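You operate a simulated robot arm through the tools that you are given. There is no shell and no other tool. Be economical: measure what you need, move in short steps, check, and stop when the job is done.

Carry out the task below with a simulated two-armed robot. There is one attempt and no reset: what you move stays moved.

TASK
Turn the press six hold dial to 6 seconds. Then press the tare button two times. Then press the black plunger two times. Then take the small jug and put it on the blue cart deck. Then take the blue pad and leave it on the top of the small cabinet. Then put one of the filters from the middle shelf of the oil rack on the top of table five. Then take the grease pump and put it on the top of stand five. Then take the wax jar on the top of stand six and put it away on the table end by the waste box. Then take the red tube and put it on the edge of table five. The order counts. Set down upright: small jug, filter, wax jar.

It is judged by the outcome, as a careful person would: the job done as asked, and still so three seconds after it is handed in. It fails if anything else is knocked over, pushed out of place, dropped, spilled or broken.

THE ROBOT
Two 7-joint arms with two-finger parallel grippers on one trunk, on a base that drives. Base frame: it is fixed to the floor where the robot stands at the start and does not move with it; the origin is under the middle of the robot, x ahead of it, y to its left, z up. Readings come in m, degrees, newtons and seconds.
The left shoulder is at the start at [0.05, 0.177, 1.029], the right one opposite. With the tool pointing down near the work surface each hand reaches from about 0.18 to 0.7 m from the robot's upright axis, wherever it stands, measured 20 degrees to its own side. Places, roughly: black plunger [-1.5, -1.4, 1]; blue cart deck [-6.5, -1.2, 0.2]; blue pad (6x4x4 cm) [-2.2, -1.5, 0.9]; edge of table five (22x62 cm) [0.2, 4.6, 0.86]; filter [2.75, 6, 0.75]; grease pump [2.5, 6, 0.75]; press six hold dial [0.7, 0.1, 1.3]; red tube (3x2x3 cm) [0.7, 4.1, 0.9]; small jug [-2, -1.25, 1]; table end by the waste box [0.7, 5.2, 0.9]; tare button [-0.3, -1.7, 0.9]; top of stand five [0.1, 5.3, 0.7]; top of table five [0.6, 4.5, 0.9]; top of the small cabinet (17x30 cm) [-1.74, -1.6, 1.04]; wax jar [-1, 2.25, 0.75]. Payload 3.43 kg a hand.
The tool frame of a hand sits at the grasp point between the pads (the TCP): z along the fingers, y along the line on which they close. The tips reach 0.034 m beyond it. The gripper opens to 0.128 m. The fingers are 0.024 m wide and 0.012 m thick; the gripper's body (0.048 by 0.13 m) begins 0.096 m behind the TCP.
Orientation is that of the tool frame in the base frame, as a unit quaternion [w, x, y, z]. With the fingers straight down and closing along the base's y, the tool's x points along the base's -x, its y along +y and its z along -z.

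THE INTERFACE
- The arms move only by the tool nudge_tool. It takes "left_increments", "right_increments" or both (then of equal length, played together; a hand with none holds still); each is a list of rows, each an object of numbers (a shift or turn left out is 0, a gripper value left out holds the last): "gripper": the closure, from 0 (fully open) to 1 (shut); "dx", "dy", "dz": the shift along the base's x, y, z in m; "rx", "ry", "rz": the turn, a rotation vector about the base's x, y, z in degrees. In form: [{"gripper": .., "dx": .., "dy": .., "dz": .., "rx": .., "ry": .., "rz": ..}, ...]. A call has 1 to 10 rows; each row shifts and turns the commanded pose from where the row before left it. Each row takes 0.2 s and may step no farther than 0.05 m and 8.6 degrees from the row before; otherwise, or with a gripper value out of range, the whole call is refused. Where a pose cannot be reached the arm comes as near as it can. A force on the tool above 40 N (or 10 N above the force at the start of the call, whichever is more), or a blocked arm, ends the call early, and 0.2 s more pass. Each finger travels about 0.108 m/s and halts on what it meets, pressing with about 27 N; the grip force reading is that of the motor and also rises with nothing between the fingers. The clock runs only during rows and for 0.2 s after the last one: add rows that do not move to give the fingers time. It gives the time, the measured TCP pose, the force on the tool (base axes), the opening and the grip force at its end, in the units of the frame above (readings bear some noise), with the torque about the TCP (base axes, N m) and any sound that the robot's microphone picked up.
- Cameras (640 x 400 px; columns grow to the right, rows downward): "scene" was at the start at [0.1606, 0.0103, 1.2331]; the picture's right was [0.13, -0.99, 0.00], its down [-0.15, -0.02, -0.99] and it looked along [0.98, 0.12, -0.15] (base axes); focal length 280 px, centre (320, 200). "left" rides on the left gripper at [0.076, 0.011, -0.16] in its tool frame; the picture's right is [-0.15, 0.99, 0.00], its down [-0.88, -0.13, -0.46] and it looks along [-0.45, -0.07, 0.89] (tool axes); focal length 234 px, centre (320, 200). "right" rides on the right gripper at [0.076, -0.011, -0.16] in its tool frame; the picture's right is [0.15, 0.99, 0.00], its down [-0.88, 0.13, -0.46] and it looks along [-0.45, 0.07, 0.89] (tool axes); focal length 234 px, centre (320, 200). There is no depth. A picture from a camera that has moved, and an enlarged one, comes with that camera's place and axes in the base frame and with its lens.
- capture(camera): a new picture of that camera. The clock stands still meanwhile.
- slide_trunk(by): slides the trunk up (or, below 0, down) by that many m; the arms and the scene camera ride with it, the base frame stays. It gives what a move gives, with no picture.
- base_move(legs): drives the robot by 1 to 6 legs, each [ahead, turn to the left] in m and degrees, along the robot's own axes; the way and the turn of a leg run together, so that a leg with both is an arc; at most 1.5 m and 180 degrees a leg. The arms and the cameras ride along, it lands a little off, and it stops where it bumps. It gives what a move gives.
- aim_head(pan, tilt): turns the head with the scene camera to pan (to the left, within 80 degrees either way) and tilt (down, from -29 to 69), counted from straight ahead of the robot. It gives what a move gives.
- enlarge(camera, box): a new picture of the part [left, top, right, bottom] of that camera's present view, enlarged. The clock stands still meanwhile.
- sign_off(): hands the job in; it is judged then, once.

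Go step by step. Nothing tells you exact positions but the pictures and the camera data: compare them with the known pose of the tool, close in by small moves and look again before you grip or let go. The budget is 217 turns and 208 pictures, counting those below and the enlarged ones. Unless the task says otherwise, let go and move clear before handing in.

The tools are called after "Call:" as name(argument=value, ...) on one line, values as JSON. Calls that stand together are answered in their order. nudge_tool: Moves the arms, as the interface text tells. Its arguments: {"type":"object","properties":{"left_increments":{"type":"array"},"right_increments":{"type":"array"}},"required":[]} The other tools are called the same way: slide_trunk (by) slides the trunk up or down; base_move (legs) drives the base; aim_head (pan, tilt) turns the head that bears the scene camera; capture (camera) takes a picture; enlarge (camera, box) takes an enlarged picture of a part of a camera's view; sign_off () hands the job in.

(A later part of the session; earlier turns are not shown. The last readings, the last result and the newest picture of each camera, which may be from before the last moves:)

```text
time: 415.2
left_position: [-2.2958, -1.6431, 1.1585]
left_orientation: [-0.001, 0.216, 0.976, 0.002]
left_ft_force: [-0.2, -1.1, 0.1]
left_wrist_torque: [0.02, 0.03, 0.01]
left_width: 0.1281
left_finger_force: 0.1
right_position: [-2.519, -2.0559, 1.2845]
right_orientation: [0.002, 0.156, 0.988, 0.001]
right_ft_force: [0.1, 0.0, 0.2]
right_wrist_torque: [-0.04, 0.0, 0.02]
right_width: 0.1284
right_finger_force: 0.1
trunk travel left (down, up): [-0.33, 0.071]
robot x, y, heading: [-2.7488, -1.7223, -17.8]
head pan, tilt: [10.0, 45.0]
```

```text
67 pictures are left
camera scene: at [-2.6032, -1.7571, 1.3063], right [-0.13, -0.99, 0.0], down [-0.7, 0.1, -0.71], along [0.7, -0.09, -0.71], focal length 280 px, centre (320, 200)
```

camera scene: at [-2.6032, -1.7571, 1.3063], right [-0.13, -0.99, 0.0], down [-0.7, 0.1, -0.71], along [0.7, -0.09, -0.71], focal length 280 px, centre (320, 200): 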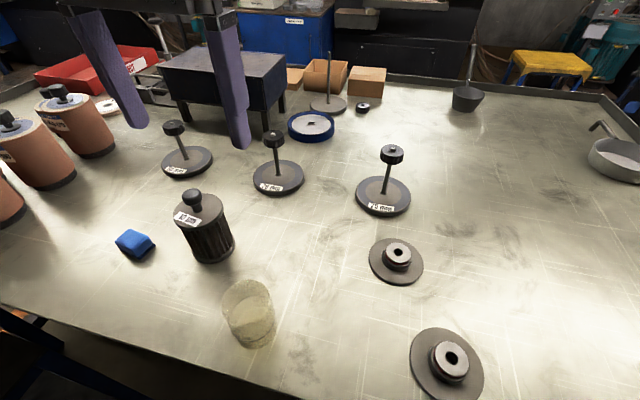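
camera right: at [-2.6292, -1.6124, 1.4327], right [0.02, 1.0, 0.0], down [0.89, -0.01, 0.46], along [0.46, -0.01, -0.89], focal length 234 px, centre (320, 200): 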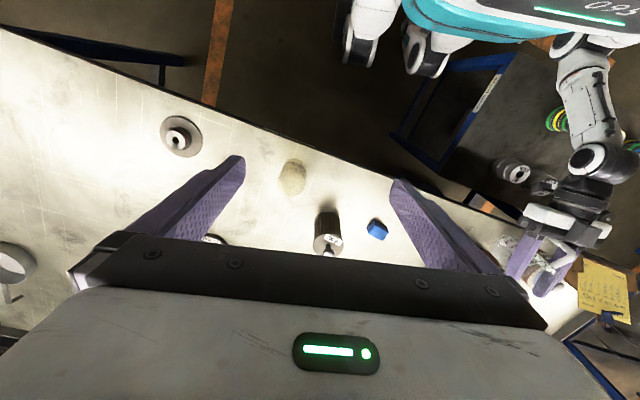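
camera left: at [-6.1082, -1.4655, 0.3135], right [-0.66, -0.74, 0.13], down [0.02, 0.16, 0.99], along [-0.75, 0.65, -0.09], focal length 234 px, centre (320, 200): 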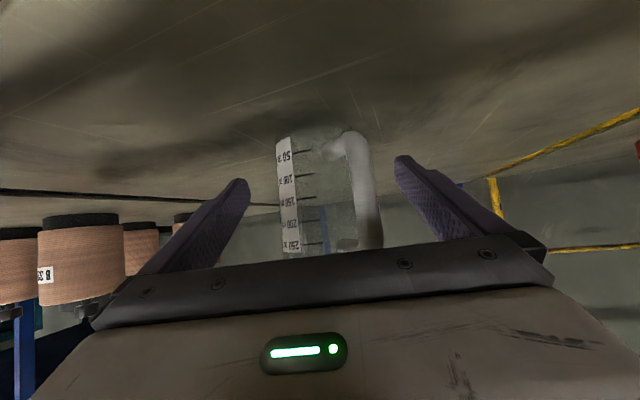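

The pad is at about [-2.249, -1.455, 0.88]. I'll hover the left hand over it.

Call:
nudge_tool(left_increments=[{"dx": 0.012, "dy": 0.047}, {"dx": 0.012, "dy": 0.047}, {"dx": 0.012, "dy": 0.047}, {"dx": 0.011, "dy": 0.047}, {"dz": -0.045}, {"dz": -0.045}, {}])

Call:
capture(camera="left")

```text
time: 416.8
left_position: [-2.2516, -1.4544, 1.0678]
left_orientation: [-0.001, 0.216, 0.976, 0.003]
left_ft_force: [0.3, 0.9, -0.4]
left_wrist_torque: [0.0, 0.03, -0.02]
left_width: 0.1281
left_finger_force: 0.1
right_position: [-2.5191, -2.0557, 1.2841]
right_orientation: [0.001, 0.157, 0.988, 0.001]
right_ft_force: [0.6, 0.2, 0.0]
right_wrist_torque: [0.02, 0.01, 0.01]
right_width: 0.1277
right_finger_force: 0.0
trunk travel left (down, up): [-0.33, 0.071]
robot x, y, heading: [-2.7507, -1.7235, -17.6]
head pan, tilt: [10.0, 45.0]
```

```text
66 pictures are left
camera left: at [-2.3146, -1.413, 1.227], right [0.55, 0.84, 0.0], down [0.74, -0.49, 0.45], along [0.38, -0.25, -0.89], focal length 234 px, centre (320, 200)
```

left: 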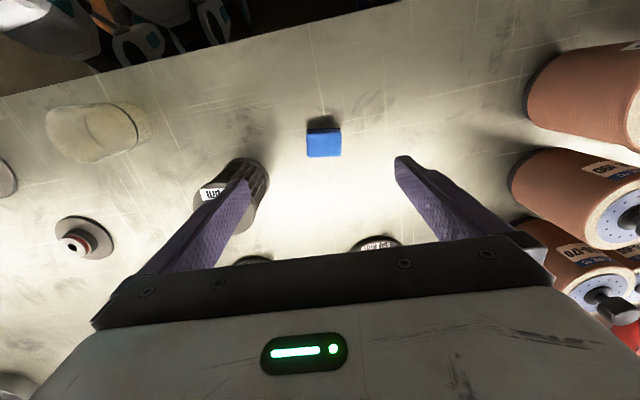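

Centred on the pad. Narrow the opening and descend to grip.

Call:
nudge_tool(left_increments=[{"gripper": 0.3, "dz": -0.04}, {"dz": -0.04}, {"dz": -0.04}, {"dz": -0.03}, {"dz": -0.015}, {}, {"gripper": 1}, {}, {}, {}])

Call:
nudge_tool(left_increments=[{"dz": 0.04}, {"dz": 0.045}, {"dz": 0.045}, {"dz": 0.045}, {"dz": 0.045}, {"dz": 0.045}, {}])

Call:
capture(camera="left")

```text
time: 419.0
left_position: [-2.2495, -1.4539, 0.9015]
left_orientation: [-0.002, 0.216, 0.976, 0.002]
left_ft_force: [0.2, 0.1, -0.5]
left_wrist_torque: [0.01, -0.02, 0.02]
left_width: 0.0519
left_finger_force: 27.2
right_position: [-2.5197, -2.0563, 1.2848]
right_orientation: [0.001, 0.156, 0.988, 0.002]
right_ft_force: [0.3, 0.7, -0.4]
right_wrist_torque: [-0.04, 0.0, 0.0]
right_width: 0.1279
right_finger_force: 0.2
trunk travel left (down, up): [-0.33, 0.071]
robot x, y, heading: [-2.7461, -1.7214, -18.0]
head pan, tilt: [10.0, 45.0]
```

```text
time: 420.6
left_position: [-2.2502, -1.4524, 1.1662]
left_orientation: [-0.003, 0.216, 0.976, 0.001]
left_ft_force: [1.1, 0.2, -0.3]
left_wrist_torque: [-0.02, 0.05, -0.01]
left_width: 0.052
left_finger_force: 27.2
right_position: [-2.5181, -2.0551, 1.2843]
right_orientation: [0.0, 0.157, 0.988, 0.0]
right_ft_force: [-0.3, 0.7, -0.3]
right_wrist_torque: [0.01, 0.02, -0.01]
right_width: 0.1282
right_finger_force: 0.1
trunk travel left (down, up): [-0.33, 0.071]
robot x, y, heading: [-2.7472, -1.7207, -17.6]
head pan, tilt: [10.0, 45.0]
```

```text
65 pictures are left
camera left: at [-2.3115, -1.4106, 1.3257], right [0.55, 0.84, 0.0], down [0.75, -0.49, 0.45], along [0.38, -0.25, -0.89], focal length 234 px, centre (320, 200)
```

left: 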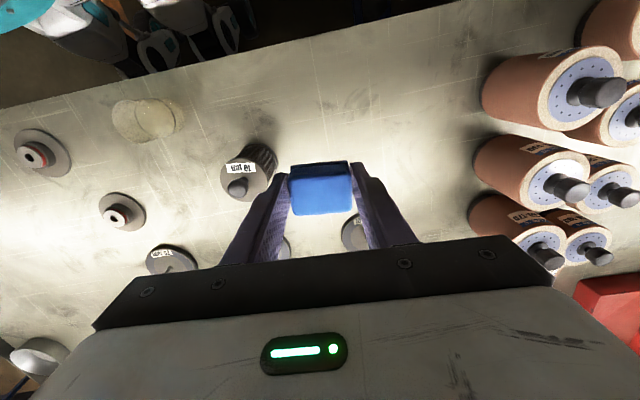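

Pad in hand. I'll tuck the arm and drive around to the front side of the table.

Call:
nudge_tool(left_increments=[{"dz": 0.04}, {"dx": -0.035, "dy": -0.02}, {"dx": -0.035, "dy": -0.02}, {"dx": -0.03, "dy": -0.02}, {}])

Call:
base_move(legs=[[-0.6, 0], [0, 90.9], [1.2, 0], [0.67, 0], [0, -89.1], [1.25, 0]])

```text
time: 421.8
left_position: [-2.3474, -1.5151, 1.2106]
left_orientation: [-0.002, 0.215, 0.977, 0.003]
left_ft_force: [-0.7, -0.5, -0.1]
left_wrist_torque: [0.03, 0.0, 0.01]
left_width: 0.0515
left_finger_force: 26.5
right_position: [-2.5192, -2.0555, 1.2845]
right_orientation: [0.001, 0.155, 0.988, 0.001]
right_ft_force: [-0.2, -0.1, 0.5]
right_wrist_torque: [0.01, -0.01, 0.01]
right_width: 0.128
right_finger_force: 0.0
trunk travel left (down, up): [-0.33, 0.071]
robot x, y, heading: [-2.7477, -1.7212, -17.6]
head pan, tilt: [10.0, 45.0]
```

```text
time: 447.5
left_position: [-1.1253, 0.1464, 1.2101]
left_orientation: [-0.002, 0.188, 0.982, 0.003]
left_ft_force: [-0.7, 0.5, -0.6]
left_wrist_torque: [0.02, 0.02, -0.01]
left_width: 0.0508
left_finger_force: 27.2
right_position: [-1.2656, -0.4034, 1.2846]
right_orientation: [0.001, 0.129, 0.992, 0.0]
right_ft_force: [0.2, -0.5, -0.3]
right_wrist_torque: [-0.05, -0.01, -0.03]
right_width: 0.128
right_finger_force: 0.1
trunk travel left (down, up): [-0.33, 0.071]
robot x, y, heading: [-1.5168, -0.0873, -14.7]
head pan, tilt: [10.0, 45.0]
```

Call:
base_move(legs=[[0, -2.4], [1.17, 0], [0, -99], [1.45, 0], [0, -87]])

Call:
aim_head(pan=10, tilt=35)

Call:
capture(camera="scene")

```text
time: 468.5
left_position: [-1.5419, -1.8819, 1.2121]
left_orientation: [0.002, 0.964, -0.267, 0.002]
left_ft_force: [-0.3, 1.1, -0.9]
left_wrist_torque: [0.0, -0.01, -0.02]
left_width: 0.0508
left_finger_force: 26.4
right_position: [-1.314, -1.3635, 1.2842]
right_orientation: [0.001, 0.978, -0.208, -0.001]
right_ft_force: [-0.1, 0.0, 0.0]
right_wrist_torque: [0.01, 0.0, 0.03]
right_width: 0.1279
right_finger_force: 0.0
trunk travel left (down, up): [-0.33, 0.071]
robot x, y, heading: [-1.12, -1.7187, 156.2]
head pan, tilt: [10.0, 45.0]
```

```text
time: 469.2
left_position: [-1.5409, -1.8813, 1.211]
left_orientation: [0.003, 0.964, -0.267, 0.002]
left_ft_force: [-0.2, 0.7, -0.2]
left_wrist_torque: [-0.02, -0.01, -0.02]
left_width: 0.0509
left_finger_force: 26.7
right_position: [-1.3148, -1.3631, 1.2846]
right_orientation: [0.001, 0.978, -0.208, 0.0]
right_ft_force: [0.1, 0.0, 0.9]
right_wrist_torque: [0.01, 0.02, 0.01]
right_width: 0.128
right_finger_force: 0.2
trunk travel left (down, up): [-0.33, 0.071]
robot x, y, heading: [-1.1187, -1.7182, 156.4]
head pan, tilt: [10.0, 35.0]
```

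```text
64 pictures are left
camera scene: at [-1.2712, -1.67, 1.3211], right [0.24, 0.97, 0.0], down [0.56, -0.14, -0.82], along [-0.8, 0.19, -0.57], focal length 280 px, centre (320, 200)
```

scene: 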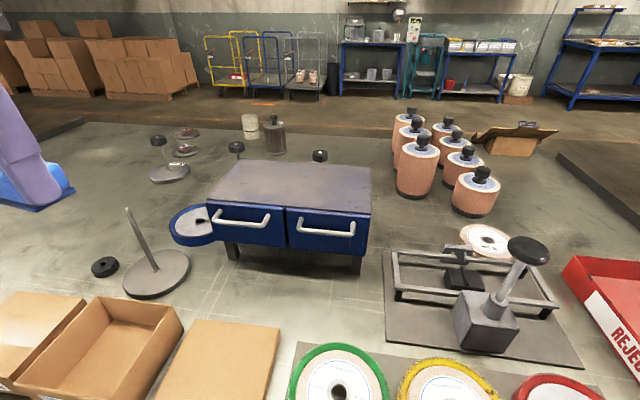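

The cabinet top is within reach (centre ≈[-1.715, -1.615, 1.04]). I'll move the pad over it and lower.

Call:
nudge_tool(left_increments=[{"dx": -0.025, "dy": 0.038}, {"dx": -0.025, "dy": 0.038}, {"dx": -0.025, "dy": 0.038}, {"dx": -0.025, "dy": 0.038}, {"dx": -0.025, "dy": 0.038}, {"dx": -0.025, "dy": 0.038}, {"dx": -0.024, "dy": 0.038}, {"dz": -0.045}, {"dz": -0.04}, {}])

Call:
capture(camera="left")

```text
time: 471.4
left_position: [-1.7077, -1.6265, 1.1232]
left_orientation: [0.002, 0.964, -0.266, 0.001]
left_ft_force: [0.3, 0.0, 0.5]
left_wrist_torque: [-0.02, -0.01, 0.0]
left_width: 0.0507
left_finger_force: 27.4
left hand out of reach, approached as far as the arm can: row 7
right_position: [-1.3138, -1.3626, 1.2853]
right_orientation: [0.0, 0.978, -0.208, -0.002]
right_ft_force: [0.2, 0.1, 0.0]
right_wrist_torque: [-0.01, -0.02, -0.03]
right_width: 0.1278
right_finger_force: 0.0
trunk travel left (down, up): [-0.33, 0.071]
robot x, y, heading: [-1.1245, -1.7167, 156.4]
head pan, tilt: [10.0, 35.0]
```

```text
63 pictures are left
camera left: at [-1.6471, -1.6743, 1.2813], right [-0.63, -0.77, 0.0], down [-0.69, 0.57, 0.45], along [-0.35, 0.28, -0.89], focal length 234 px, centre (320, 200)
```

left: 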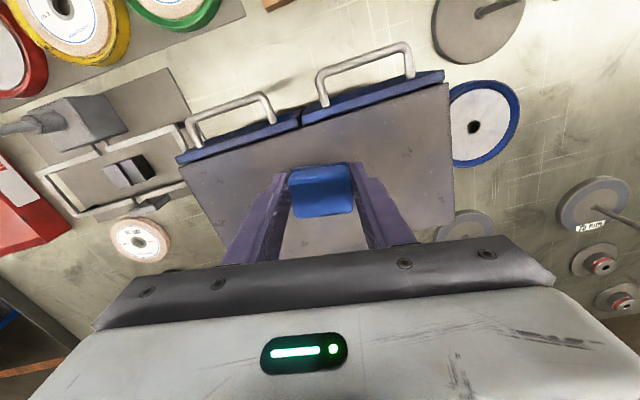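

Call:
nudge_tool(left_increments=[{"dz": -0.02, "dx": -0.008, "dy": 0.003}, {"dz": -0.01, "dx": -0.008, "dy": 0.003}, {"dz": -0.005}, {"dz": -0.004}, {}])

Call:
nudge_tool(left_increments=[{"dz": -0.004}, {"dz": -0.004}, {}])

```text
time: 472.6
left_position: [-1.7258, -1.6209, 1.0847]
left_orientation: [0.003, 0.964, -0.267, 0.002]
left_ft_force: [1.0, -0.1, -0.3]
left_wrist_torque: [-0.01, -0.02, -0.04]
left_width: 0.0506
left_finger_force: 26.6
right_position: [-1.315, -1.3619, 1.2844]
right_orientation: [0.001, 0.978, -0.208, -0.001]
right_ft_force: [0.5, 0.1, 0.6]
right_wrist_torque: [-0.03, 0.01, -0.04]
right_width: 0.1281
right_finger_force: 0.0
trunk travel left (down, up): [-0.33, 0.071]
robot x, y, heading: [-1.1192, -1.7173, 156.1]
head pan, tilt: [10.0, 35.0]
```

```text
time: 473.4
left_position: [-1.7253, -1.6207, 1.0772]
left_orientation: [0.003, 0.964, -0.266, 0.003]
left_ft_force: [0.1, -0.4, -0.3]
left_wrist_torque: [0.03, 0.01, 0.01]
left_width: 0.0511
left_finger_force: 27.0
right_position: [-1.3138, -1.3627, 1.2839]
right_orientation: [0.001, 0.978, -0.207, -0.001]
right_ft_force: [0.2, 0.6, -0.4]
right_wrist_torque: [0.02, 0.04, 0.02]
right_width: 0.128
right_finger_force: 0.1
trunk travel left (down, up): [-0.33, 0.071]
robot x, y, heading: [-1.1208, -1.7159, 156.3]
head pan, tilt: [10.0, 35.0]
```

Call:
nudge_tool(left_increments=[{"dz": -0.004}, {"dz": -0.004}, {}])

Call:
nudge_tool(left_increments=[{"dz": -0.004}, {"dz": -0.004}, {}])

Call:
capture(camera="scene")

```text
time: 474.2
left_position: [-1.7259, -1.6206, 1.0724]
left_orientation: [0.001, 0.964, -0.266, 0.0]
left_ft_force: [-2.9, -0.9, 7.0]
left_wrist_torque: [0.14, 0.11, 0.07]
left_width: 0.0508
left_finger_force: 27.0
right_position: [-1.3134, -1.3641, 1.2854]
right_orientation: [0.001, 0.978, -0.207, -0.001]
right_ft_force: [-0.9, 0.6, -0.6]
right_wrist_torque: [-0.02, -0.01, 0.03]
right_width: 0.128
right_finger_force: 0.1
trunk travel left (down, up): [-0.33, 0.071]
robot x, y, heading: [-1.1223, -1.7195, 156.0]
head pan, tilt: [10.0, 35.0]
```

```text
time: 475.0
left_position: [-1.7242, -1.6212, 1.0699]
left_orientation: [0.001, 0.964, -0.266, -0.005]
left_ft_force: [-8.9, -2.1, 38.0]
left_wrist_torque: [0.06, 0.15, 0.05]
left_width: 0.0508
left_finger_force: 26.4
right_position: [-1.3113, -1.3628, 1.2856]
right_orientation: [0.0, 0.978, -0.208, -0.003]
right_ft_force: [-0.4, 0.4, 0.4]
right_wrist_torque: [0.01, 0.02, 0.01]
right_width: 0.128
right_finger_force: 0.0
trunk travel left (down, up): [-0.33, 0.071]
robot x, y, heading: [-1.1202, -1.7165, 156.3]
head pan, tilt: [10.0, 35.0]
```

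```text
62 pictures are left
camera scene: at [-1.2684, -1.6708, 1.3219], right [0.24, 0.97, 0.0], down [0.56, -0.14, -0.82], along [-0.8, 0.19, -0.57], focal length 280 px, centre (320, 200)
```

scene: 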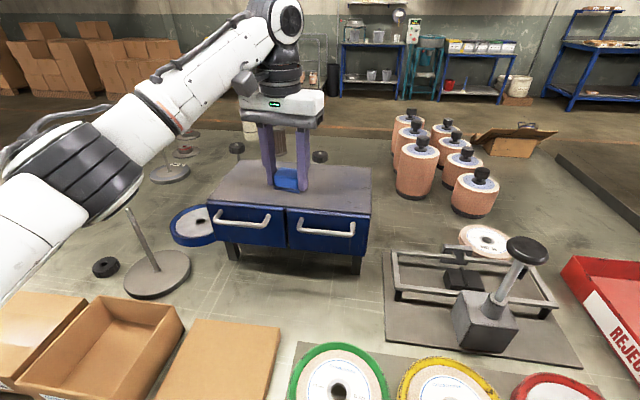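

Contact reached. Relax, open, and rise away.

Call:
nudge_tool(left_increments=[{"dz": 0.006}, {"gripper": 0.4}, {"gripper": 0.3}, {}, {"dz": 0.03}, {"dz": 0.045}, {"dz": 0.045}, {"dz": 0.045}, {}])

Call:
enlarge(camera="scene", box=[160, 60, 400, 280])

```text
time: 477.0
left_position: [-1.7039, -1.6247, 1.2115]
left_orientation: [0.003, 0.964, -0.266, 0.002]
left_ft_force: [0.0, 0.5, -0.6]
left_wrist_torque: [-0.07, 0.01, -0.02]
left_width: 0.0895
left_finger_force: 0.1
left hand out of reach, approached as far as the arm can: row 8
right_position: [-1.3131, -1.3616, 1.2837]
right_orientation: [0.001, 0.978, -0.208, -0.001]
right_ft_force: [0.0, 0.3, -0.3]
right_wrist_torque: [-0.04, 0.0, 0.01]
right_width: 0.128
right_finger_force: 0.1
trunk travel left (down, up): [-0.33, 0.071]
robot x, y, heading: [-1.124, -1.7156, 156.2]
head pan, tilt: [10.0, 35.0]
```

```text
1.82 times, centred on (280, 170) of scene
camera zoom: at [-1.2709, -1.6686, 1.3211], right [0.24, 0.97, 0.0], down [0.56, -0.14, -0.82], along [-0.8, 0.19, -0.57], focal length 509 px, centre (393, 254)
```

zoom: 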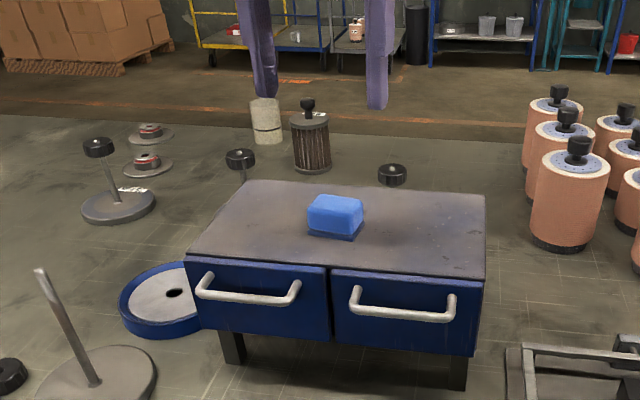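

Pad delivered on the small cabinet. Next the oil rack: tuck the arm, back into the aisle and drive up toward it.

Call:
nudge_tool(left_increments=[{"dx": 0.045, "dy": -0.02, "gripper": 0}, {"dx": 0.045, "dy": -0.02}, {"dx": 0.045, "dy": -0.02}, {"dx": 0.045, "dy": -0.02}, {"dx": 0.04, "dy": -0.02}, {}])

Call:
base_move(legs=[[-0.3, 0], [0, -89.2], [1.5, 0], [1.5, 0], [1.0, 0]])

Call:
aim_head(pan=0, tilt=15)

Call:
capture(camera="scene")

```text
time: 478.4
left_position: [-1.4837, -1.7255, 1.2088]
left_orientation: [0.002, 0.964, -0.266, 0.002]
left_ft_force: [0.2, -0.9, 0.7]
left_wrist_torque: [0.01, -0.01, 0.0]
left_width: 0.1279
left_finger_force: 0.1
right_position: [-1.3158, -1.3627, 1.2842]
right_orientation: [0.002, 0.978, -0.208, -0.001]
right_ft_force: [-0.5, -0.4, -0.6]
right_wrist_torque: [0.01, 0.01, 0.01]
right_width: 0.128
right_finger_force: 0.1
trunk travel left (down, up): [-0.33, 0.071]
robot x, y, heading: [-1.1201, -1.7188, 156.2]
head pan, tilt: [10.0, 35.0]
```

```text
time: 494.4
left_position: [-0.0675, 0.4018, 1.2095]
left_orientation: [-0.004, -0.507, 0.862, 0.0]
left_ft_force: [0.5, 0.9, -0.6]
left_wrist_torque: [-0.06, -0.02, 0.01]
left_width: 0.1281
left_finger_force: 0.0
right_position: [0.3005, 0.2435, 1.2843]
right_orientation: [-0.001, -0.559, 0.829, 0.001]
right_ft_force: [-0.2, 0.2, 0.8]
right_wrist_torque: [-0.03, 0.04, -0.02]
right_width: 0.128
right_finger_force: 0.1
trunk travel left (down, up): [-0.33, 0.071]
robot x, y, heading: [-0.0502, 0.036, 68.4]
head pan, tilt: [10.0, 35.0]
stopped in leg 4: the robot was blocked; the commanded pose is now the measured one
```

```text
time: 495.3
left_position: [-0.0677, 0.3987, 1.2092]
left_orientation: [-0.002, -0.507, 0.862, 0.0]
left_ft_force: [0.6, 0.6, -0.4]
left_wrist_torque: [0.01, 0.02, -0.02]
left_width: 0.1279
left_finger_force: 0.1
right_position: [0.2991, 0.2409, 1.2858]
right_orientation: [0.0, -0.558, 0.83, 0.002]
right_ft_force: [-1.0, 0.7, 0.2]
right_wrist_torque: [0.02, -0.02, -0.01]
right_width: 0.1277
right_finger_force: 0.0
trunk travel left (down, up): [-0.33, 0.071]
robot x, y, heading: [-0.0524, 0.0387, 68.4]
head pan, tilt: [0.0, 15.0]
```

```text
60 pictures are left
camera scene: at [0.0102, 0.1864, 1.353], right [0.93, -0.37, 0.0], down [-0.1, -0.24, -0.97], along [0.36, 0.9, -0.26], focal length 280 px, centre (320, 200)
```

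scene: 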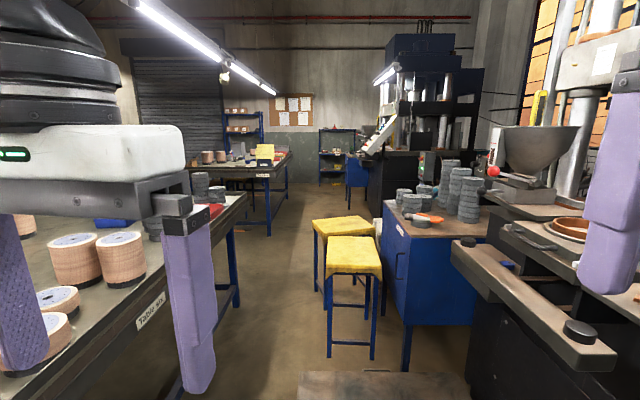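

Stools and an operator step block the aisle. I'll go back through the gap between tables seven and six and use the open floor behind the tables instead.

Call:
base_move(legs=[[-0.56, 0], [0, 89], [1.2, 0], [1.2, 0], [0, -90]])

Call:
capture(camera="scene")

```text
time: 517.5
left_position: [-2.4187, 0.9195, 1.2096]
left_orientation: [-0.002, -0.463, 0.886, 0.001]
left_ft_force: [0.1, 0.2, -0.5]
left_wrist_torque: [-0.06, 0.02, -0.03]
left_width: 0.1281
left_finger_force: 0.0
right_position: [-2.0703, 0.7269, 1.2845]
right_orientation: [0.002, -0.516, 0.857, 0.002]
right_ft_force: [0.1, 0.0, -0.6]
right_wrist_torque: [-0.01, -0.02, 0.02]
right_width: 0.1279
right_finger_force: 0.2
trunk travel left (down, up): [-0.33, 0.071]
robot x, y, heading: [-2.4342, 0.555, 62.3]
head pan, tilt: [0.0, 15.0]
```

```text
59 pictures are left
camera scene: at [-2.3627, 0.6991, 1.3531], right [0.89, -0.46, 0.0], down [-0.12, -0.23, -0.97], along [0.45, 0.86, -0.26], focal length 280 px, centre (320, 200)
```

scene: 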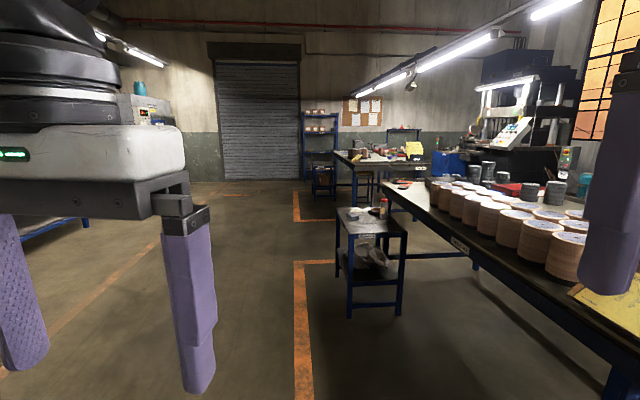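

The way behind the tables is open. Driving up along it past stand six.

Call:
base_move(legs=[[0, 4.7], [1.5, 0], [1.5, 0], [1.2, 0]])

Call:
aim_head(pan=-20, tilt=18)

Call:
capture(camera="scene")

```text
time: 537.9
left_position: [-0.8796, 4.7504, 1.2092]
left_orientation: [-0.002, -0.508, 0.861, 0.001]
left_ft_force: [-0.4, 0.5, -0.4]
left_wrist_torque: [-0.02, 0.0, 0.0]
left_width: 0.128
left_finger_force: 0.0
right_position: [-0.5117, 4.5954, 1.2867]
right_orientation: [0.0, -0.56, 0.828, 0.002]
right_ft_force: [0.8, -0.2, 0.0]
right_wrist_torque: [0.0, 0.03, 0.0]
right_width: 0.1282
right_finger_force: 0.0
trunk travel left (down, up): [-0.33, 0.071]
robot x, y, heading: [-0.8584, 4.3844, 68.6]
head pan, tilt: [0.0, 15.0]
```

```text
time: 538.7
left_position: [-0.8796, 4.7505, 1.209]
left_orientation: [-0.002, -0.509, 0.861, 0.001]
left_ft_force: [0.2, -0.6, -0.3]
left_wrist_torque: [-0.03, -0.01, 0.01]
left_width: 0.1278
left_finger_force: 0.1
right_position: [-0.5122, 4.5928, 1.2861]
right_orientation: [0.001, -0.561, 0.828, 0.001]
right_ft_force: [0.1, 0.2, 0.2]
right_wrist_torque: [0.01, 0.03, 0.01]
right_width: 0.1281
right_finger_force: 0.0
trunk travel left (down, up): [-0.33, 0.071]
robot x, y, heading: [-0.8581, 4.3886, 68.3]
head pan, tilt: [-20.0, 18.0]
```

```text
58 pictures are left
camera scene: at [-0.7727, 4.5208, 1.3482], right [0.75, -0.66, 0.0], down [-0.2, -0.23, -0.95], along [0.63, 0.71, -0.31], focal length 280 px, centre (320, 200)
```

scene: 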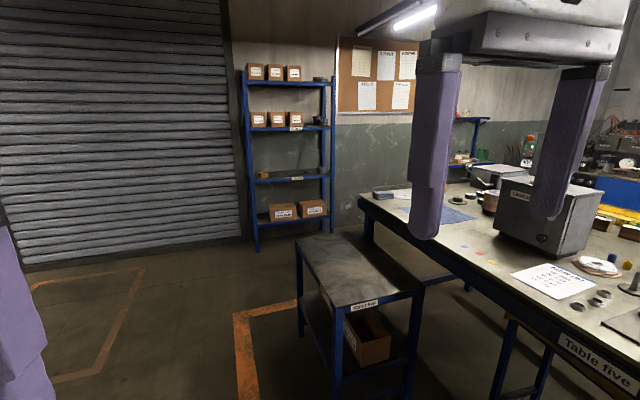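

Stand five is empty and close by; the oil rack is beyond table five near the back wall. I'll go around the end of table five.

Call:
base_move(legs=[[0, -2.8], [1.4, 0], [0.72, 0], [0, -88.5], [1.0, 0]])

Call:
aim_head(pan=20, tilt=20)

Call:
capture(camera="scene")

```text
time: 558.2
left_position: [1.3299, 5.8605, 1.2087]
left_orientation: [-0.001, 0.281, 0.96, 0.002]
left_ft_force: [0.5, -0.4, 0.5]
left_wrist_torque: [0.0, 0.02, 0.01]
left_width: 0.1282
left_finger_force: 0.1
right_position: [1.149, 5.5019, 1.2852]
right_orientation: [0.002, 0.221, 0.975, 0.0]
right_ft_force: [0.2, 1.2, -0.2]
right_wrist_torque: [0.01, 0.01, 0.02]
right_width: 0.1282
right_finger_force: 0.1
trunk travel left (down, up): [-0.33, 0.071]
robot x, y, heading: [0.9675, 5.8606, -25.4]
head pan, tilt: [-20.0, 18.0]
```

```text
time: 559.3
left_position: [1.3286, 5.8589, 1.2103]
left_orientation: [-0.001, 0.28, 0.96, 0.003]
left_ft_force: [0.4, 0.2, 0.2]
left_wrist_torque: [0.03, 0.0, 0.0]
left_width: 0.1282
left_finger_force: 0.0
right_position: [1.1477, 5.5031, 1.2858]
right_orientation: [0.002, 0.222, 0.975, 0.0]
right_ft_force: [0.2, 0.3, -0.4]
right_wrist_torque: [0.01, 0.01, 0.02]
right_width: 0.1278
right_finger_force: 0.1
trunk travel left (down, up): [-0.33, 0.071]
robot x, y, heading: [0.965, 5.865, -25.2]
head pan, tilt: [20.0, 20.0]
```

```text
57 pictures are left
camera scene: at [1.1195, 5.8228, 1.345], right [-0.09, -1.0, 0.0], down [-0.34, 0.03, -0.94], along [0.94, -0.09, -0.34], focal length 280 px, centre (320, 200)
```

scene: 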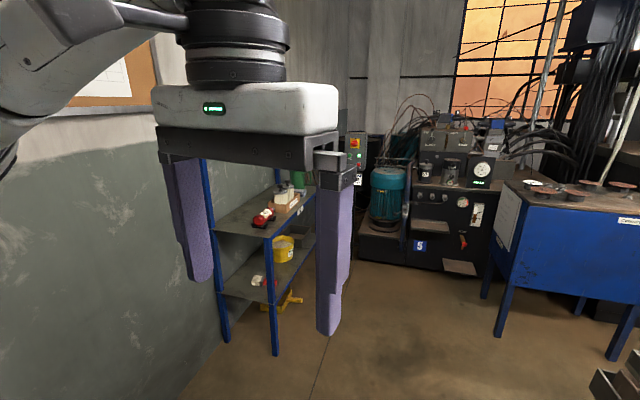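

The oil rack stands end-on ahead-left; its front faces the aisle. I'll drive around to face it.

Call:
base_move(legs=[[0, 3.4], [1.44, 0], [0, 88.8]])

Call:
aim_head(pan=0, tilt=32)

Call:
capture(camera="scene")

```text
time: 570.9
left_position: [2.3531, 5.6576, 1.2095]
left_orientation: [-0.003, -0.486, 0.874, 0.0]
left_ft_force: [-0.4, -0.2, -0.6]
left_wrist_torque: [0.0, 0.01, 0.03]
left_width: 0.1279
left_finger_force: 0.0
right_position: [2.7143, 5.482, 1.2864]
right_orientation: [0.001, -0.539, 0.843, 0.002]
right_ft_force: [-0.4, -0.9, -0.1]
right_wrist_torque: [-0.03, -0.04, -0.01]
right_width: 0.128
right_finger_force: 0.1
trunk travel left (down, up): [-0.33, 0.071]
robot x, y, heading: [2.3519, 5.2902, 65.4]
head pan, tilt: [20.0, 20.0]
```

```text
time: 571.8
left_position: [2.3545, 5.6566, 1.2104]
left_orientation: [-0.004, -0.486, 0.874, 0.001]
left_ft_force: [-0.7, 0.3, 0.4]
left_wrist_torque: [-0.02, -0.02, -0.03]
left_width: 0.128
left_finger_force: 0.0
right_position: [2.7146, 5.4804, 1.2865]
right_orientation: [0.002, -0.539, 0.843, 0.002]
right_ft_force: [-0.1, -0.2, 0.3]
right_wrist_torque: [0.02, 0.02, -0.01]
right_width: 0.1282
right_finger_force: 0.1
trunk travel left (down, up): [-0.33, 0.071]
robot x, y, heading: [2.357, 5.2945, 65.4]
head pan, tilt: [0.0, 32.0]
```

```text
56 pictures are left
camera scene: at [2.4211, 5.4365, 1.3258], right [0.91, -0.41, 0.0], down [-0.22, -0.48, -0.85], along [0.35, 0.77, -0.53], focal length 280 px, centre (320, 200)
```

scene: 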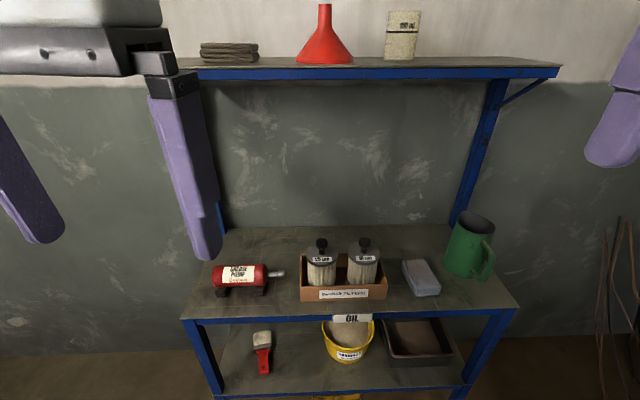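

Call:
enlarge(camera="scene", box=[200, 220, 400, 320])

```text
3.20 times, centred on (300, 270) of scene
camera zoom: at [2.4211, 5.4365, 1.3258], right [0.91, -0.41, 0.0], down [-0.22, -0.48, -0.85], along [0.35, 0.77, -0.53], focal length 895 px, centre (384, -24)
```

zoom: 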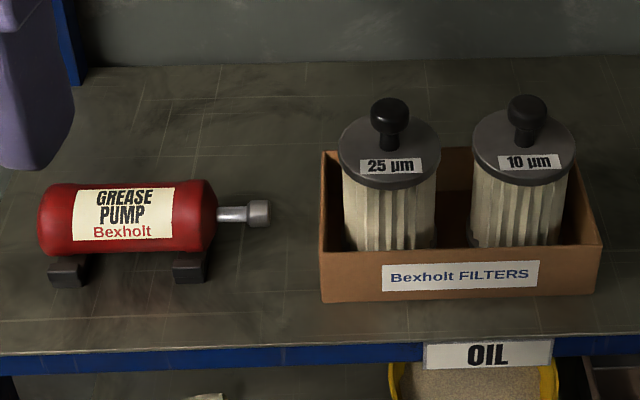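

I see two filters in a tray (knobs on top) and the red grease pump on the middle shelf. I'll get closer, turn slightly left so the right hand lines up with the 10 µm filter, and lower the trunk.

Call:
base_move(legs=[[0, 8], [0.12, 0]])

Call:
slide_trunk(by=-0.2)

Call:
capture(camera="scene")

```text
time: 573.6
left_position: [2.3365, 5.7692, 1.2103]
left_orientation: [-0.003, -0.546, 0.838, 0.001]
left_ft_force: [0.8, 0.1, -0.6]
left_wrist_torque: [-0.03, 0.0, 0.0]
left_width: 0.128
left_finger_force: 0.1
right_position: [2.7175, 5.6451, 1.2855]
right_orientation: [0.0, -0.597, 0.802, 0.002]
right_ft_force: [0.2, -0.1, 0.1]
right_wrist_torque: [0.01, -0.01, -0.03]
right_width: 0.1281
right_finger_force: 0.1
trunk travel left (down, up): [-0.33, 0.071]
robot x, y, heading: [2.3959, 5.4085, 73.5]
head pan, tilt: [0.0, 32.0]
```

```text
time: 575.8
left_position: [2.3377, 5.7673, 1.0091]
left_orientation: [-0.002, -0.546, 0.838, 0.001]
left_ft_force: [-0.3, -0.9, -0.5]
left_wrist_torque: [-0.03, 0.01, 0.01]
left_width: 0.128
left_finger_force: 0.0
right_position: [2.718, 5.6454, 1.0854]
right_orientation: [0.0, -0.597, 0.803, 0.002]
right_ft_force: [-0.1, -0.2, -0.2]
right_wrist_torque: [0.0, 0.0, -0.03]
right_width: 0.1281
right_finger_force: 0.0
trunk travel left (down, up): [-0.13, 0.271]
robot x, y, heading: [2.3908, 5.4104, 73.5]
head pan, tilt: [0.0, 32.0]
```

```text
54 pictures are left
camera scene: at [2.4343, 5.5596, 1.1258], right [0.96, -0.28, 0.0], down [-0.15, -0.51, -0.85], along [0.24, 0.81, -0.53], focal length 280 px, centre (320, 200)
```

scene: 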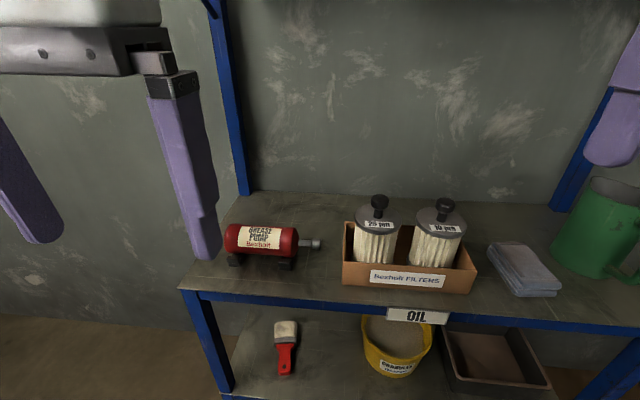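

The 10 µm filter's knob triangulates to about [2.73, 5.865, 0.875]. I'll tilt the right hand 30° back (to stay clear of the top shelf) and move to a pre-grasp in front of it.

Call:
nudge_tool(right_increments=[{"rx": 7.19, "ry": -2.13, "dz": -0.035, "gripper": 0.3}, {"rx": 7.19, "ry": -2.13, "dz": -0.035}, {"rx": 7.19, "ry": -2.13, "dz": -0.035}, {"rx": 7.19, "ry": -2.13, "dz": -0.018}, {"dy": 0.04}, {"dy": 0.04}, {"dy": 0.04}, {"dy": 0.03}, {}])

Call:
capture(camera="right")

Call:
capture(camera="scene")

```text
time: 577.8
left_position: [2.3372, 5.7671, 1.0086]
left_orientation: [-0.003, -0.546, 0.838, 0.001]
left_ft_force: [0.0, -0.4, 0.1]
left_wrist_torque: [-0.03, 0.0, 0.0]
left_width: 0.1282
left_finger_force: 0.0
right_position: [2.7169, 5.7956, 0.9651]
right_orientation: [0.208, -0.576, 0.775, 0.157]
right_ft_force: [0.5, -0.2, -0.4]
right_wrist_torque: [0.01, -0.02, 0.02]
right_width: 0.0893
right_finger_force: 0.0
trunk travel left (down, up): [-0.13, 0.271]
robot x, y, heading: [2.388, 5.4119, 73.7]
head pan, tilt: [0.0, 32.0]
```

```text
53 pictures are left
camera right: at [2.6869, 5.6534, 1.0632], right [-0.98, 0.16, -0.07], down [0.03, 0.55, 0.84], along [0.17, 0.82, -0.54], focal length 234 px, centre (320, 200)
```

right: 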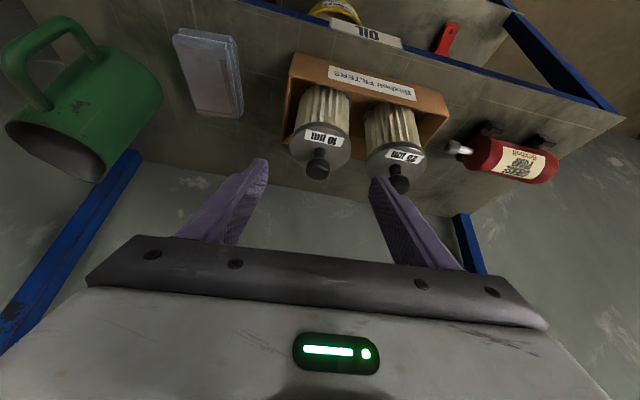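

```text
52 pictures are left
camera scene: at [2.4343, 5.5596, 1.1257], right [0.96, -0.28, 0.0], down [-0.15, -0.51, -0.85], along [0.24, 0.81, -0.53], focal length 280 px, centre (320, 200)
```

scene: 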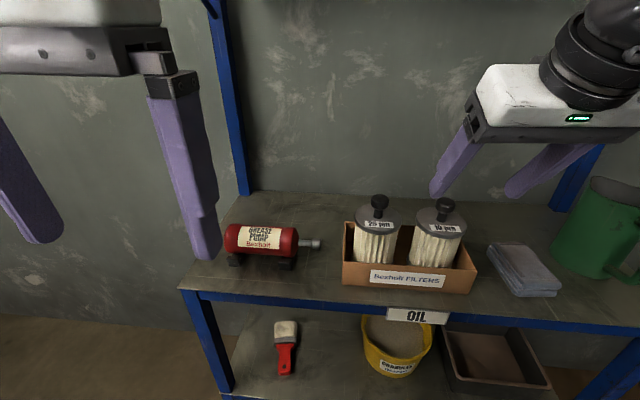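

The knob is at [2.737, 5.867, 0.876]. Approaching along the tool axis and closing on the knob.

Call:
nudge_tool(right_increments=[{"dx": 0.006, "dy": 0.022}, {"dx": 0.003, "dy": 0.011, "dz": -0.02}, {"dx": 0.003, "dy": 0.011, "dz": -0.02}, {"dx": 0.003, "dy": 0.011, "dz": -0.02}, {"dx": 0.003, "dy": 0.0105, "dz": -0.019}, {}])

Call:
enlarge(camera="right", box=[200, 80, 440, 260])

```text
time: 579.2
left_position: [2.3374, 5.7675, 1.0097]
left_orientation: [-0.003, -0.547, 0.837, 0.001]
left_ft_force: [0.4, -0.2, -0.1]
left_wrist_torque: [0.0, 0.0, -0.02]
left_width: 0.1279
left_finger_force: 0.0
right_position: [2.7351, 5.8606, 0.8817]
right_orientation: [0.207, -0.576, 0.775, 0.156]
right_ft_force: [-0.1, -0.9, -0.2]
right_wrist_torque: [-0.01, -0.02, 0.0]
right_width: 0.0895
right_finger_force: 0.0
trunk travel left (down, up): [-0.13, 0.271]
robot x, y, heading: [2.3881, 5.4079, 73.5]
head pan, tilt: [0.0, 32.0]
```

```text
2.22 times, centred on (320, 170) of right
camera zoom: at [2.7053, 5.7169, 0.9808], right [-0.98, 0.16, -0.07], down [0.03, 0.55, 0.84], along [0.17, 0.82, -0.54], focal length 520 px, centre (320, 267)
```

zoom: 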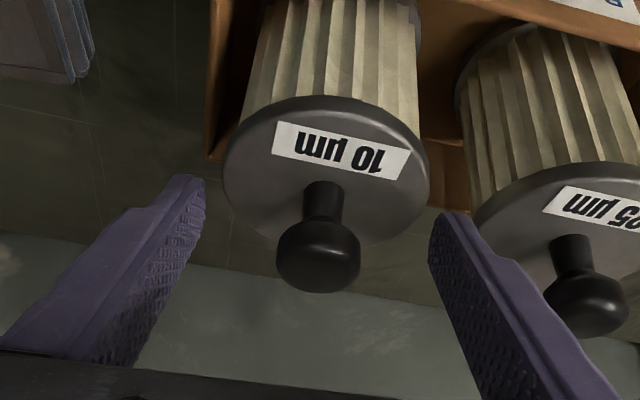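

The knob is well between the fingers. Closing and lifting.

Call:
nudge_tool(right_increments=[{"gripper": 0.6}, {"gripper": 1}, {}, {}, {"dz": 0.01}, {"dz": 0.03}, {"dz": 0.03}, {"dz": 0.03}, {}])

Call:
capture(camera="scene")

```text
time: 581.2
left_position: [2.3371, 5.7677, 1.009]
left_orientation: [-0.003, -0.546, 0.838, 0.0]
left_ft_force: [-0.8, 0.6, 0.5]
left_wrist_torque: [0.03, 0.01, -0.02]
left_width: 0.1281
left_finger_force: 0.0
right_position: [2.7376, 5.8601, 0.984]
right_orientation: [0.208, -0.576, 0.775, 0.157]
right_ft_force: [-0.4, -0.1, -2.1]
right_wrist_torque: [0.0, 0.0, 0.02]
right_width: 0.0786
right_finger_force: 27.2
trunk travel left (down, up): [-0.13, 0.271]
robot x, y, heading: [2.388, 5.4062, 73.6]
head pan, tilt: [0.0, 32.0]
```

```text
50 pictures are left
camera scene: at [2.4344, 5.5597, 1.1257], right [0.96, -0.28, 0.0], down [-0.15, -0.51, -0.85], along [0.24, 0.81, -0.53], focal length 280 px, centre (320, 200)
```

scene: 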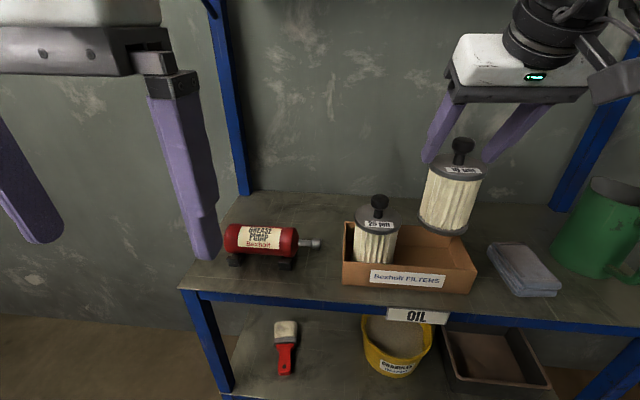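

It gripped by the filter's cap rim (79 mm) and holds. I'll pull it out from under the shelf and drive toward the back side of table five.

Call:
nudge_tool(right_increments=[{"dx": -0.012, "dy": -0.04}, {"dx": -0.012, "dy": -0.04}, {"dx": -0.012, "dy": -0.04}, {"dx": -0.012, "dy": -0.04}, {}])

Call:
base_move(legs=[[-0.13, 0], [0, 83], [1.3, 0], [1.3, 0], [0, 89.5], [1.5, 0]])

```text
time: 582.4
left_position: [2.3374, 5.7675, 1.0086]
left_orientation: [-0.002, -0.546, 0.838, 0.0]
left_ft_force: [-0.7, -0.1, 0.2]
left_wrist_torque: [0.0, 0.02, -0.02]
left_width: 0.1281
left_finger_force: 0.0
right_position: [2.6859, 5.7021, 0.9814]
right_orientation: [0.208, -0.576, 0.775, 0.156]
right_ft_force: [-0.3, 0.4, -2.5]
right_wrist_torque: [0.01, 0.02, -0.03]
right_width: 0.0787
right_finger_force: 27.4
trunk travel left (down, up): [-0.13, 0.271]
robot x, y, heading: [2.3878, 5.408, 73.5]
head pan, tilt: [0.0, 32.0]
```

```text
time: 597.0
left_position: [0.1056, 6.2207, 1.0112]
left_orientation: [-0.001, 0.954, -0.299, -0.001]
left_ft_force: [-0.7, -0.4, -0.5]
left_wrist_torque: [0.02, 0.01, 0.01]
left_width: 0.1278
left_finger_force: 0.1
right_position: [0.2381, 6.5544, 0.9827]
right_orientation: [-0.065, 0.936, -0.239, -0.249]
right_ft_force: [-0.1, -0.7, -2.8]
right_wrist_torque: [0.0, -0.04, 0.02]
right_width: 0.0784
right_finger_force: 27.5
trunk travel left (down, up): [-0.13, 0.271]
robot x, y, heading: [0.4656, 6.2044, 152.2]
head pan, tilt: [0.0, 32.0]
stopped in leg 4: the robot was blocked; the commanded pose is now the measured one
```

Call:
aim_head(pan=-30, tilt=30)

Call:
capture(camera="scene")

```text
time: 598.0
left_position: [0.1062, 6.2198, 1.0101]
left_orientation: [-0.001, 0.954, -0.3, -0.002]
left_ft_force: [0.0, 0.3, 0.2]
left_wrist_torque: [0.01, -0.07, -0.03]
left_width: 0.1279
left_finger_force: 0.0
right_position: [0.2393, 6.5546, 0.9828]
right_orientation: [-0.065, 0.936, -0.241, -0.249]
right_ft_force: [0.5, -0.1, -2.0]
right_wrist_torque: [-0.03, 0.0, 0.06]
right_width: 0.0785
right_finger_force: 27.3
trunk travel left (down, up): [-0.13, 0.271]
robot x, y, heading: [0.4688, 6.2073, 152.2]
head pan, tilt: [-30.0, 30.0]
```

```text
49 pictures are left
camera scene: at [0.3592, 6.3066, 1.1308], right [0.85, 0.53, 0.0], down [0.26, -0.41, -0.87], along [-0.46, 0.74, -0.49], focal length 280 px, centre (320, 200)
```

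scene: 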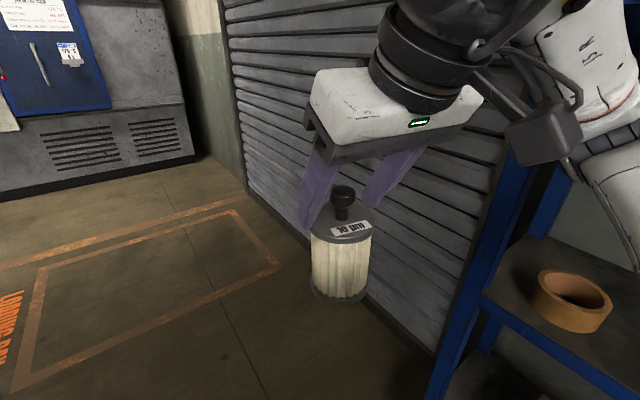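

The right elbow met the blue shelf. I'll back off, turn away to the left and pass with more clearance.

Call:
base_move(legs=[[-0.25, 0], [0, 28], [0.8, 0], [0, 66], [1.25, 0]])

```text
time: 614.0
left_position: [-0.6298, 4.5649, 1.0082]
left_orientation: [0.001, 0.87, 0.492, 0.004]
left_ft_force: [0.3, -0.9, -0.2]
left_wrist_torque: [0.01, 0.03, -0.02]
left_width: 0.1281
left_finger_force: 0.1
right_position: [-0.9742, 4.6747, 0.9767]
right_orientation: [0.138, 0.816, 0.52, -0.211]
right_ft_force: [0.0, -0.6, -2.4]
right_wrist_torque: [-0.01, 0.01, 0.01]
right_width: 0.0781
right_finger_force: 27.0
trunk travel left (down, up): [-0.13, 0.271]
robot x, y, heading: [-0.6351, 4.9295, -113.9]
head pan, tilt: [-30.0, 30.0]
```

Call:
base_move(legs=[[0, 91], [0.2, 0]])

Call:
slide_trunk(by=0.17)

Call:
aim_head(pan=0, tilt=35)

Call:
capture(camera="scene")

```text
time: 619.5
left_position: [-0.0916, 4.8679, 1.0081]
left_orientation: [-0.002, 0.256, 0.967, 0.004]
left_ft_force: [-0.6, -0.4, -0.5]
left_wrist_torque: [0.01, -0.06, 0.03]
left_width: 0.1279
left_finger_force: 0.0
right_position: [-0.1922, 4.5217, 0.9759]
right_orientation: [0.248, 0.198, 0.947, -0.049]
right_ft_force: [0.3, -0.8, -1.9]
right_wrist_torque: [0.0, 0.02, -0.03]
right_width: 0.0778
right_finger_force: 27.3
trunk travel left (down, up): [-0.13, 0.271]
robot x, y, heading: [-0.4499, 4.851, -22.5]
head pan, tilt: [-30.0, 30.0]
```

```text
time: 621.4
left_position: [-0.0909, 4.8678, 1.1783]
left_orientation: [-0.002, 0.255, 0.967, 0.003]
left_ft_force: [0.4, 0.0, 0.9]
left_wrist_torque: [-0.02, 0.01, 0.01]
left_width: 0.1279
left_finger_force: 0.0
right_position: [-0.1916, 4.5227, 1.1466]
right_orientation: [0.247, 0.198, 0.947, -0.049]
right_ft_force: [-0.2, -0.7, -1.3]
right_wrist_torque: [0.01, -0.03, 0.02]
right_width: 0.0781
right_finger_force: 26.6
trunk travel left (down, up): [-0.3, 0.101]
robot x, y, heading: [-0.4591, 4.8532, -22.4]
head pan, tilt: [-30.0, 30.0]
```

```text
time: 622.4
left_position: [-0.0904, 4.8669, 1.1782]
left_orientation: [-0.003, 0.256, 0.967, 0.004]
left_ft_force: [-0.6, 0.2, 0.1]
left_wrist_torque: [-0.02, -0.03, 0.03]
left_width: 0.128
left_finger_force: 0.1
right_position: [-0.1915, 4.5216, 1.1468]
right_orientation: [0.247, 0.199, 0.947, -0.049]
right_ft_force: [-0.4, -0.2, -2.1]
right_wrist_torque: [0.02, 0.0, -0.01]
right_width: 0.0781
right_finger_force: 27.2
trunk travel left (down, up): [-0.3, 0.101]
robot x, y, heading: [-0.4556, 4.8514, -22.7]
head pan, tilt: [0.0, 35.0]
```

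```text
48 pictures are left
camera scene: at [-0.3102, 4.7906, 1.2911], right [-0.38, -0.92, 0.0], down [-0.53, 0.22, -0.82], along [0.76, -0.31, -0.57], focal length 280 px, centre (320, 200)
```

scene: 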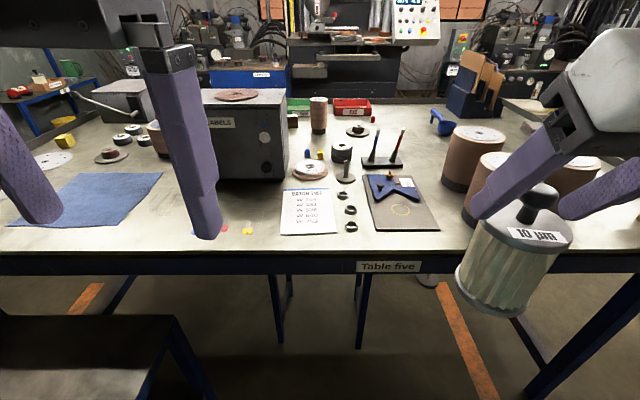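

Table five is cluttered, but there's a clear spot in front of the grey "LABELS" box near [0.31, 4.73]. I'll get closer and turn left so the right hand can reach it.

Call:
base_move(legs=[[0.17, 0], [0, 28]])

Call:
aim_head(pan=-10, tilt=42)

Call:
capture(camera="scene")

```text
time: 625.2
left_position: [0.0155, 4.9735, 1.1788]
left_orientation: [-0.004, 0.01, 1.0, 0.003]
left_ft_force: [0.8, -0.4, 0.2]
left_wrist_torque: [0.01, 0.0, -0.02]
left_width: 0.1282
left_finger_force: 0.0
right_position: [0.0887, 4.6224, 1.1457]
right_orientation: [0.252, -0.04, 0.967, 0.012]
right_ft_force: [0.4, 0.0, -1.1]
right_wrist_torque: [-0.02, 0.04, -0.03]
right_width: 0.078
right_finger_force: 27.5
trunk travel left (down, up): [-0.3, 0.101]
robot x, y, heading: [-0.2992, 4.7894, 5.9]
head pan, tilt: [0.0, 35.0]
```

```text
time: 626.0
left_position: [0.0148, 4.9742, 1.1784]
left_orientation: [-0.003, 0.011, 1.0, 0.003]
left_ft_force: [-0.1, -0.3, 0.5]
left_wrist_torque: [0.02, 0.0, -0.01]
left_width: 0.1279
left_finger_force: 0.1
right_position: [0.0902, 4.6213, 1.1461]
right_orientation: [0.252, -0.04, 0.967, 0.014]
right_ft_force: [0.0, -0.7, -2.6]
right_wrist_torque: [-0.03, -0.01, 0.0]
right_width: 0.0785
right_finger_force: 26.5
trunk travel left (down, up): [-0.3, 0.101]
robot x, y, heading: [-0.2984, 4.7881, 5.6]
head pan, tilt: [-10.0, 42.0]
```

```text
47 pictures are left
camera scene: at [-0.1465, 4.7874, 1.2806], right [-0.07, -1.0, 0.0], down [-0.67, 0.05, -0.74], along [0.74, -0.05, -0.67], focal length 280 px, centre (320, 200)
```

scene: 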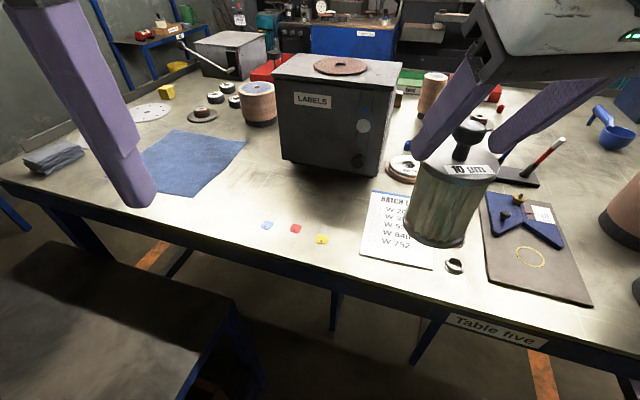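

A clear spot lies between the box front and the stickers at about [0.29, 4.74]. I'll move the filter over it and lower partway.

Call:
nudge_tool(right_increments=[{"dx": 0.038, "dy": 0.023}, {"dx": 0.038, "dy": 0.023}, {"dx": 0.038, "dy": 0.023}, {"dx": 0.038, "dy": 0.023}, {"dx": 0.036, "dy": 0.025}, {"dz": -0.03}, {"dz": -0.03}, {}])

Call:
capture(camera="scene")

```text
time: 627.8
left_position: [0.0131, 4.973, 1.1775]
left_orientation: [-0.004, 0.009, 1.0, 0.003]
left_ft_force: [0.5, 0.1, 0.6]
left_wrist_torque: [0.0, 0.0, 0.05]
left_width: 0.1278
left_finger_force: 0.1
right_position: [0.2799, 4.74, 1.0857]
right_orientation: [0.253, -0.041, 0.967, 0.014]
right_ft_force: [-0.1, -0.3, -2.1]
right_wrist_torque: [0.0, 0.01, -0.01]
right_width: 0.0784
right_finger_force: 27.5
trunk travel left (down, up): [-0.3, 0.101]
robot x, y, heading: [-0.2983, 4.7873, 5.6]
head pan, tilt: [-10.0, 42.0]
```

```text
46 pictures are left
camera scene: at [-0.1465, 4.7874, 1.2806], right [-0.07, -1.0, 0.0], down [-0.67, 0.05, -0.74], along [0.74, -0.05, -0.67], focal length 280 px, centre (320, 200)
```

scene: 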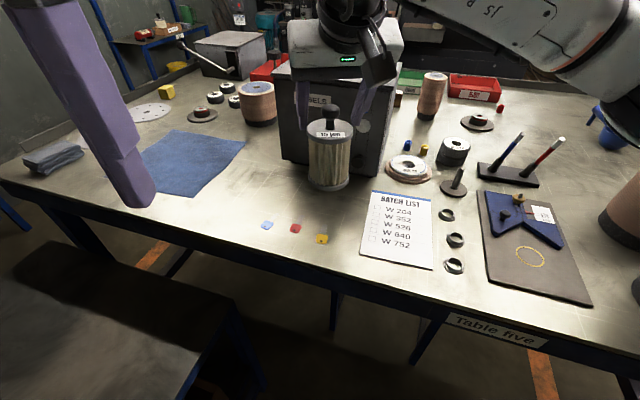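

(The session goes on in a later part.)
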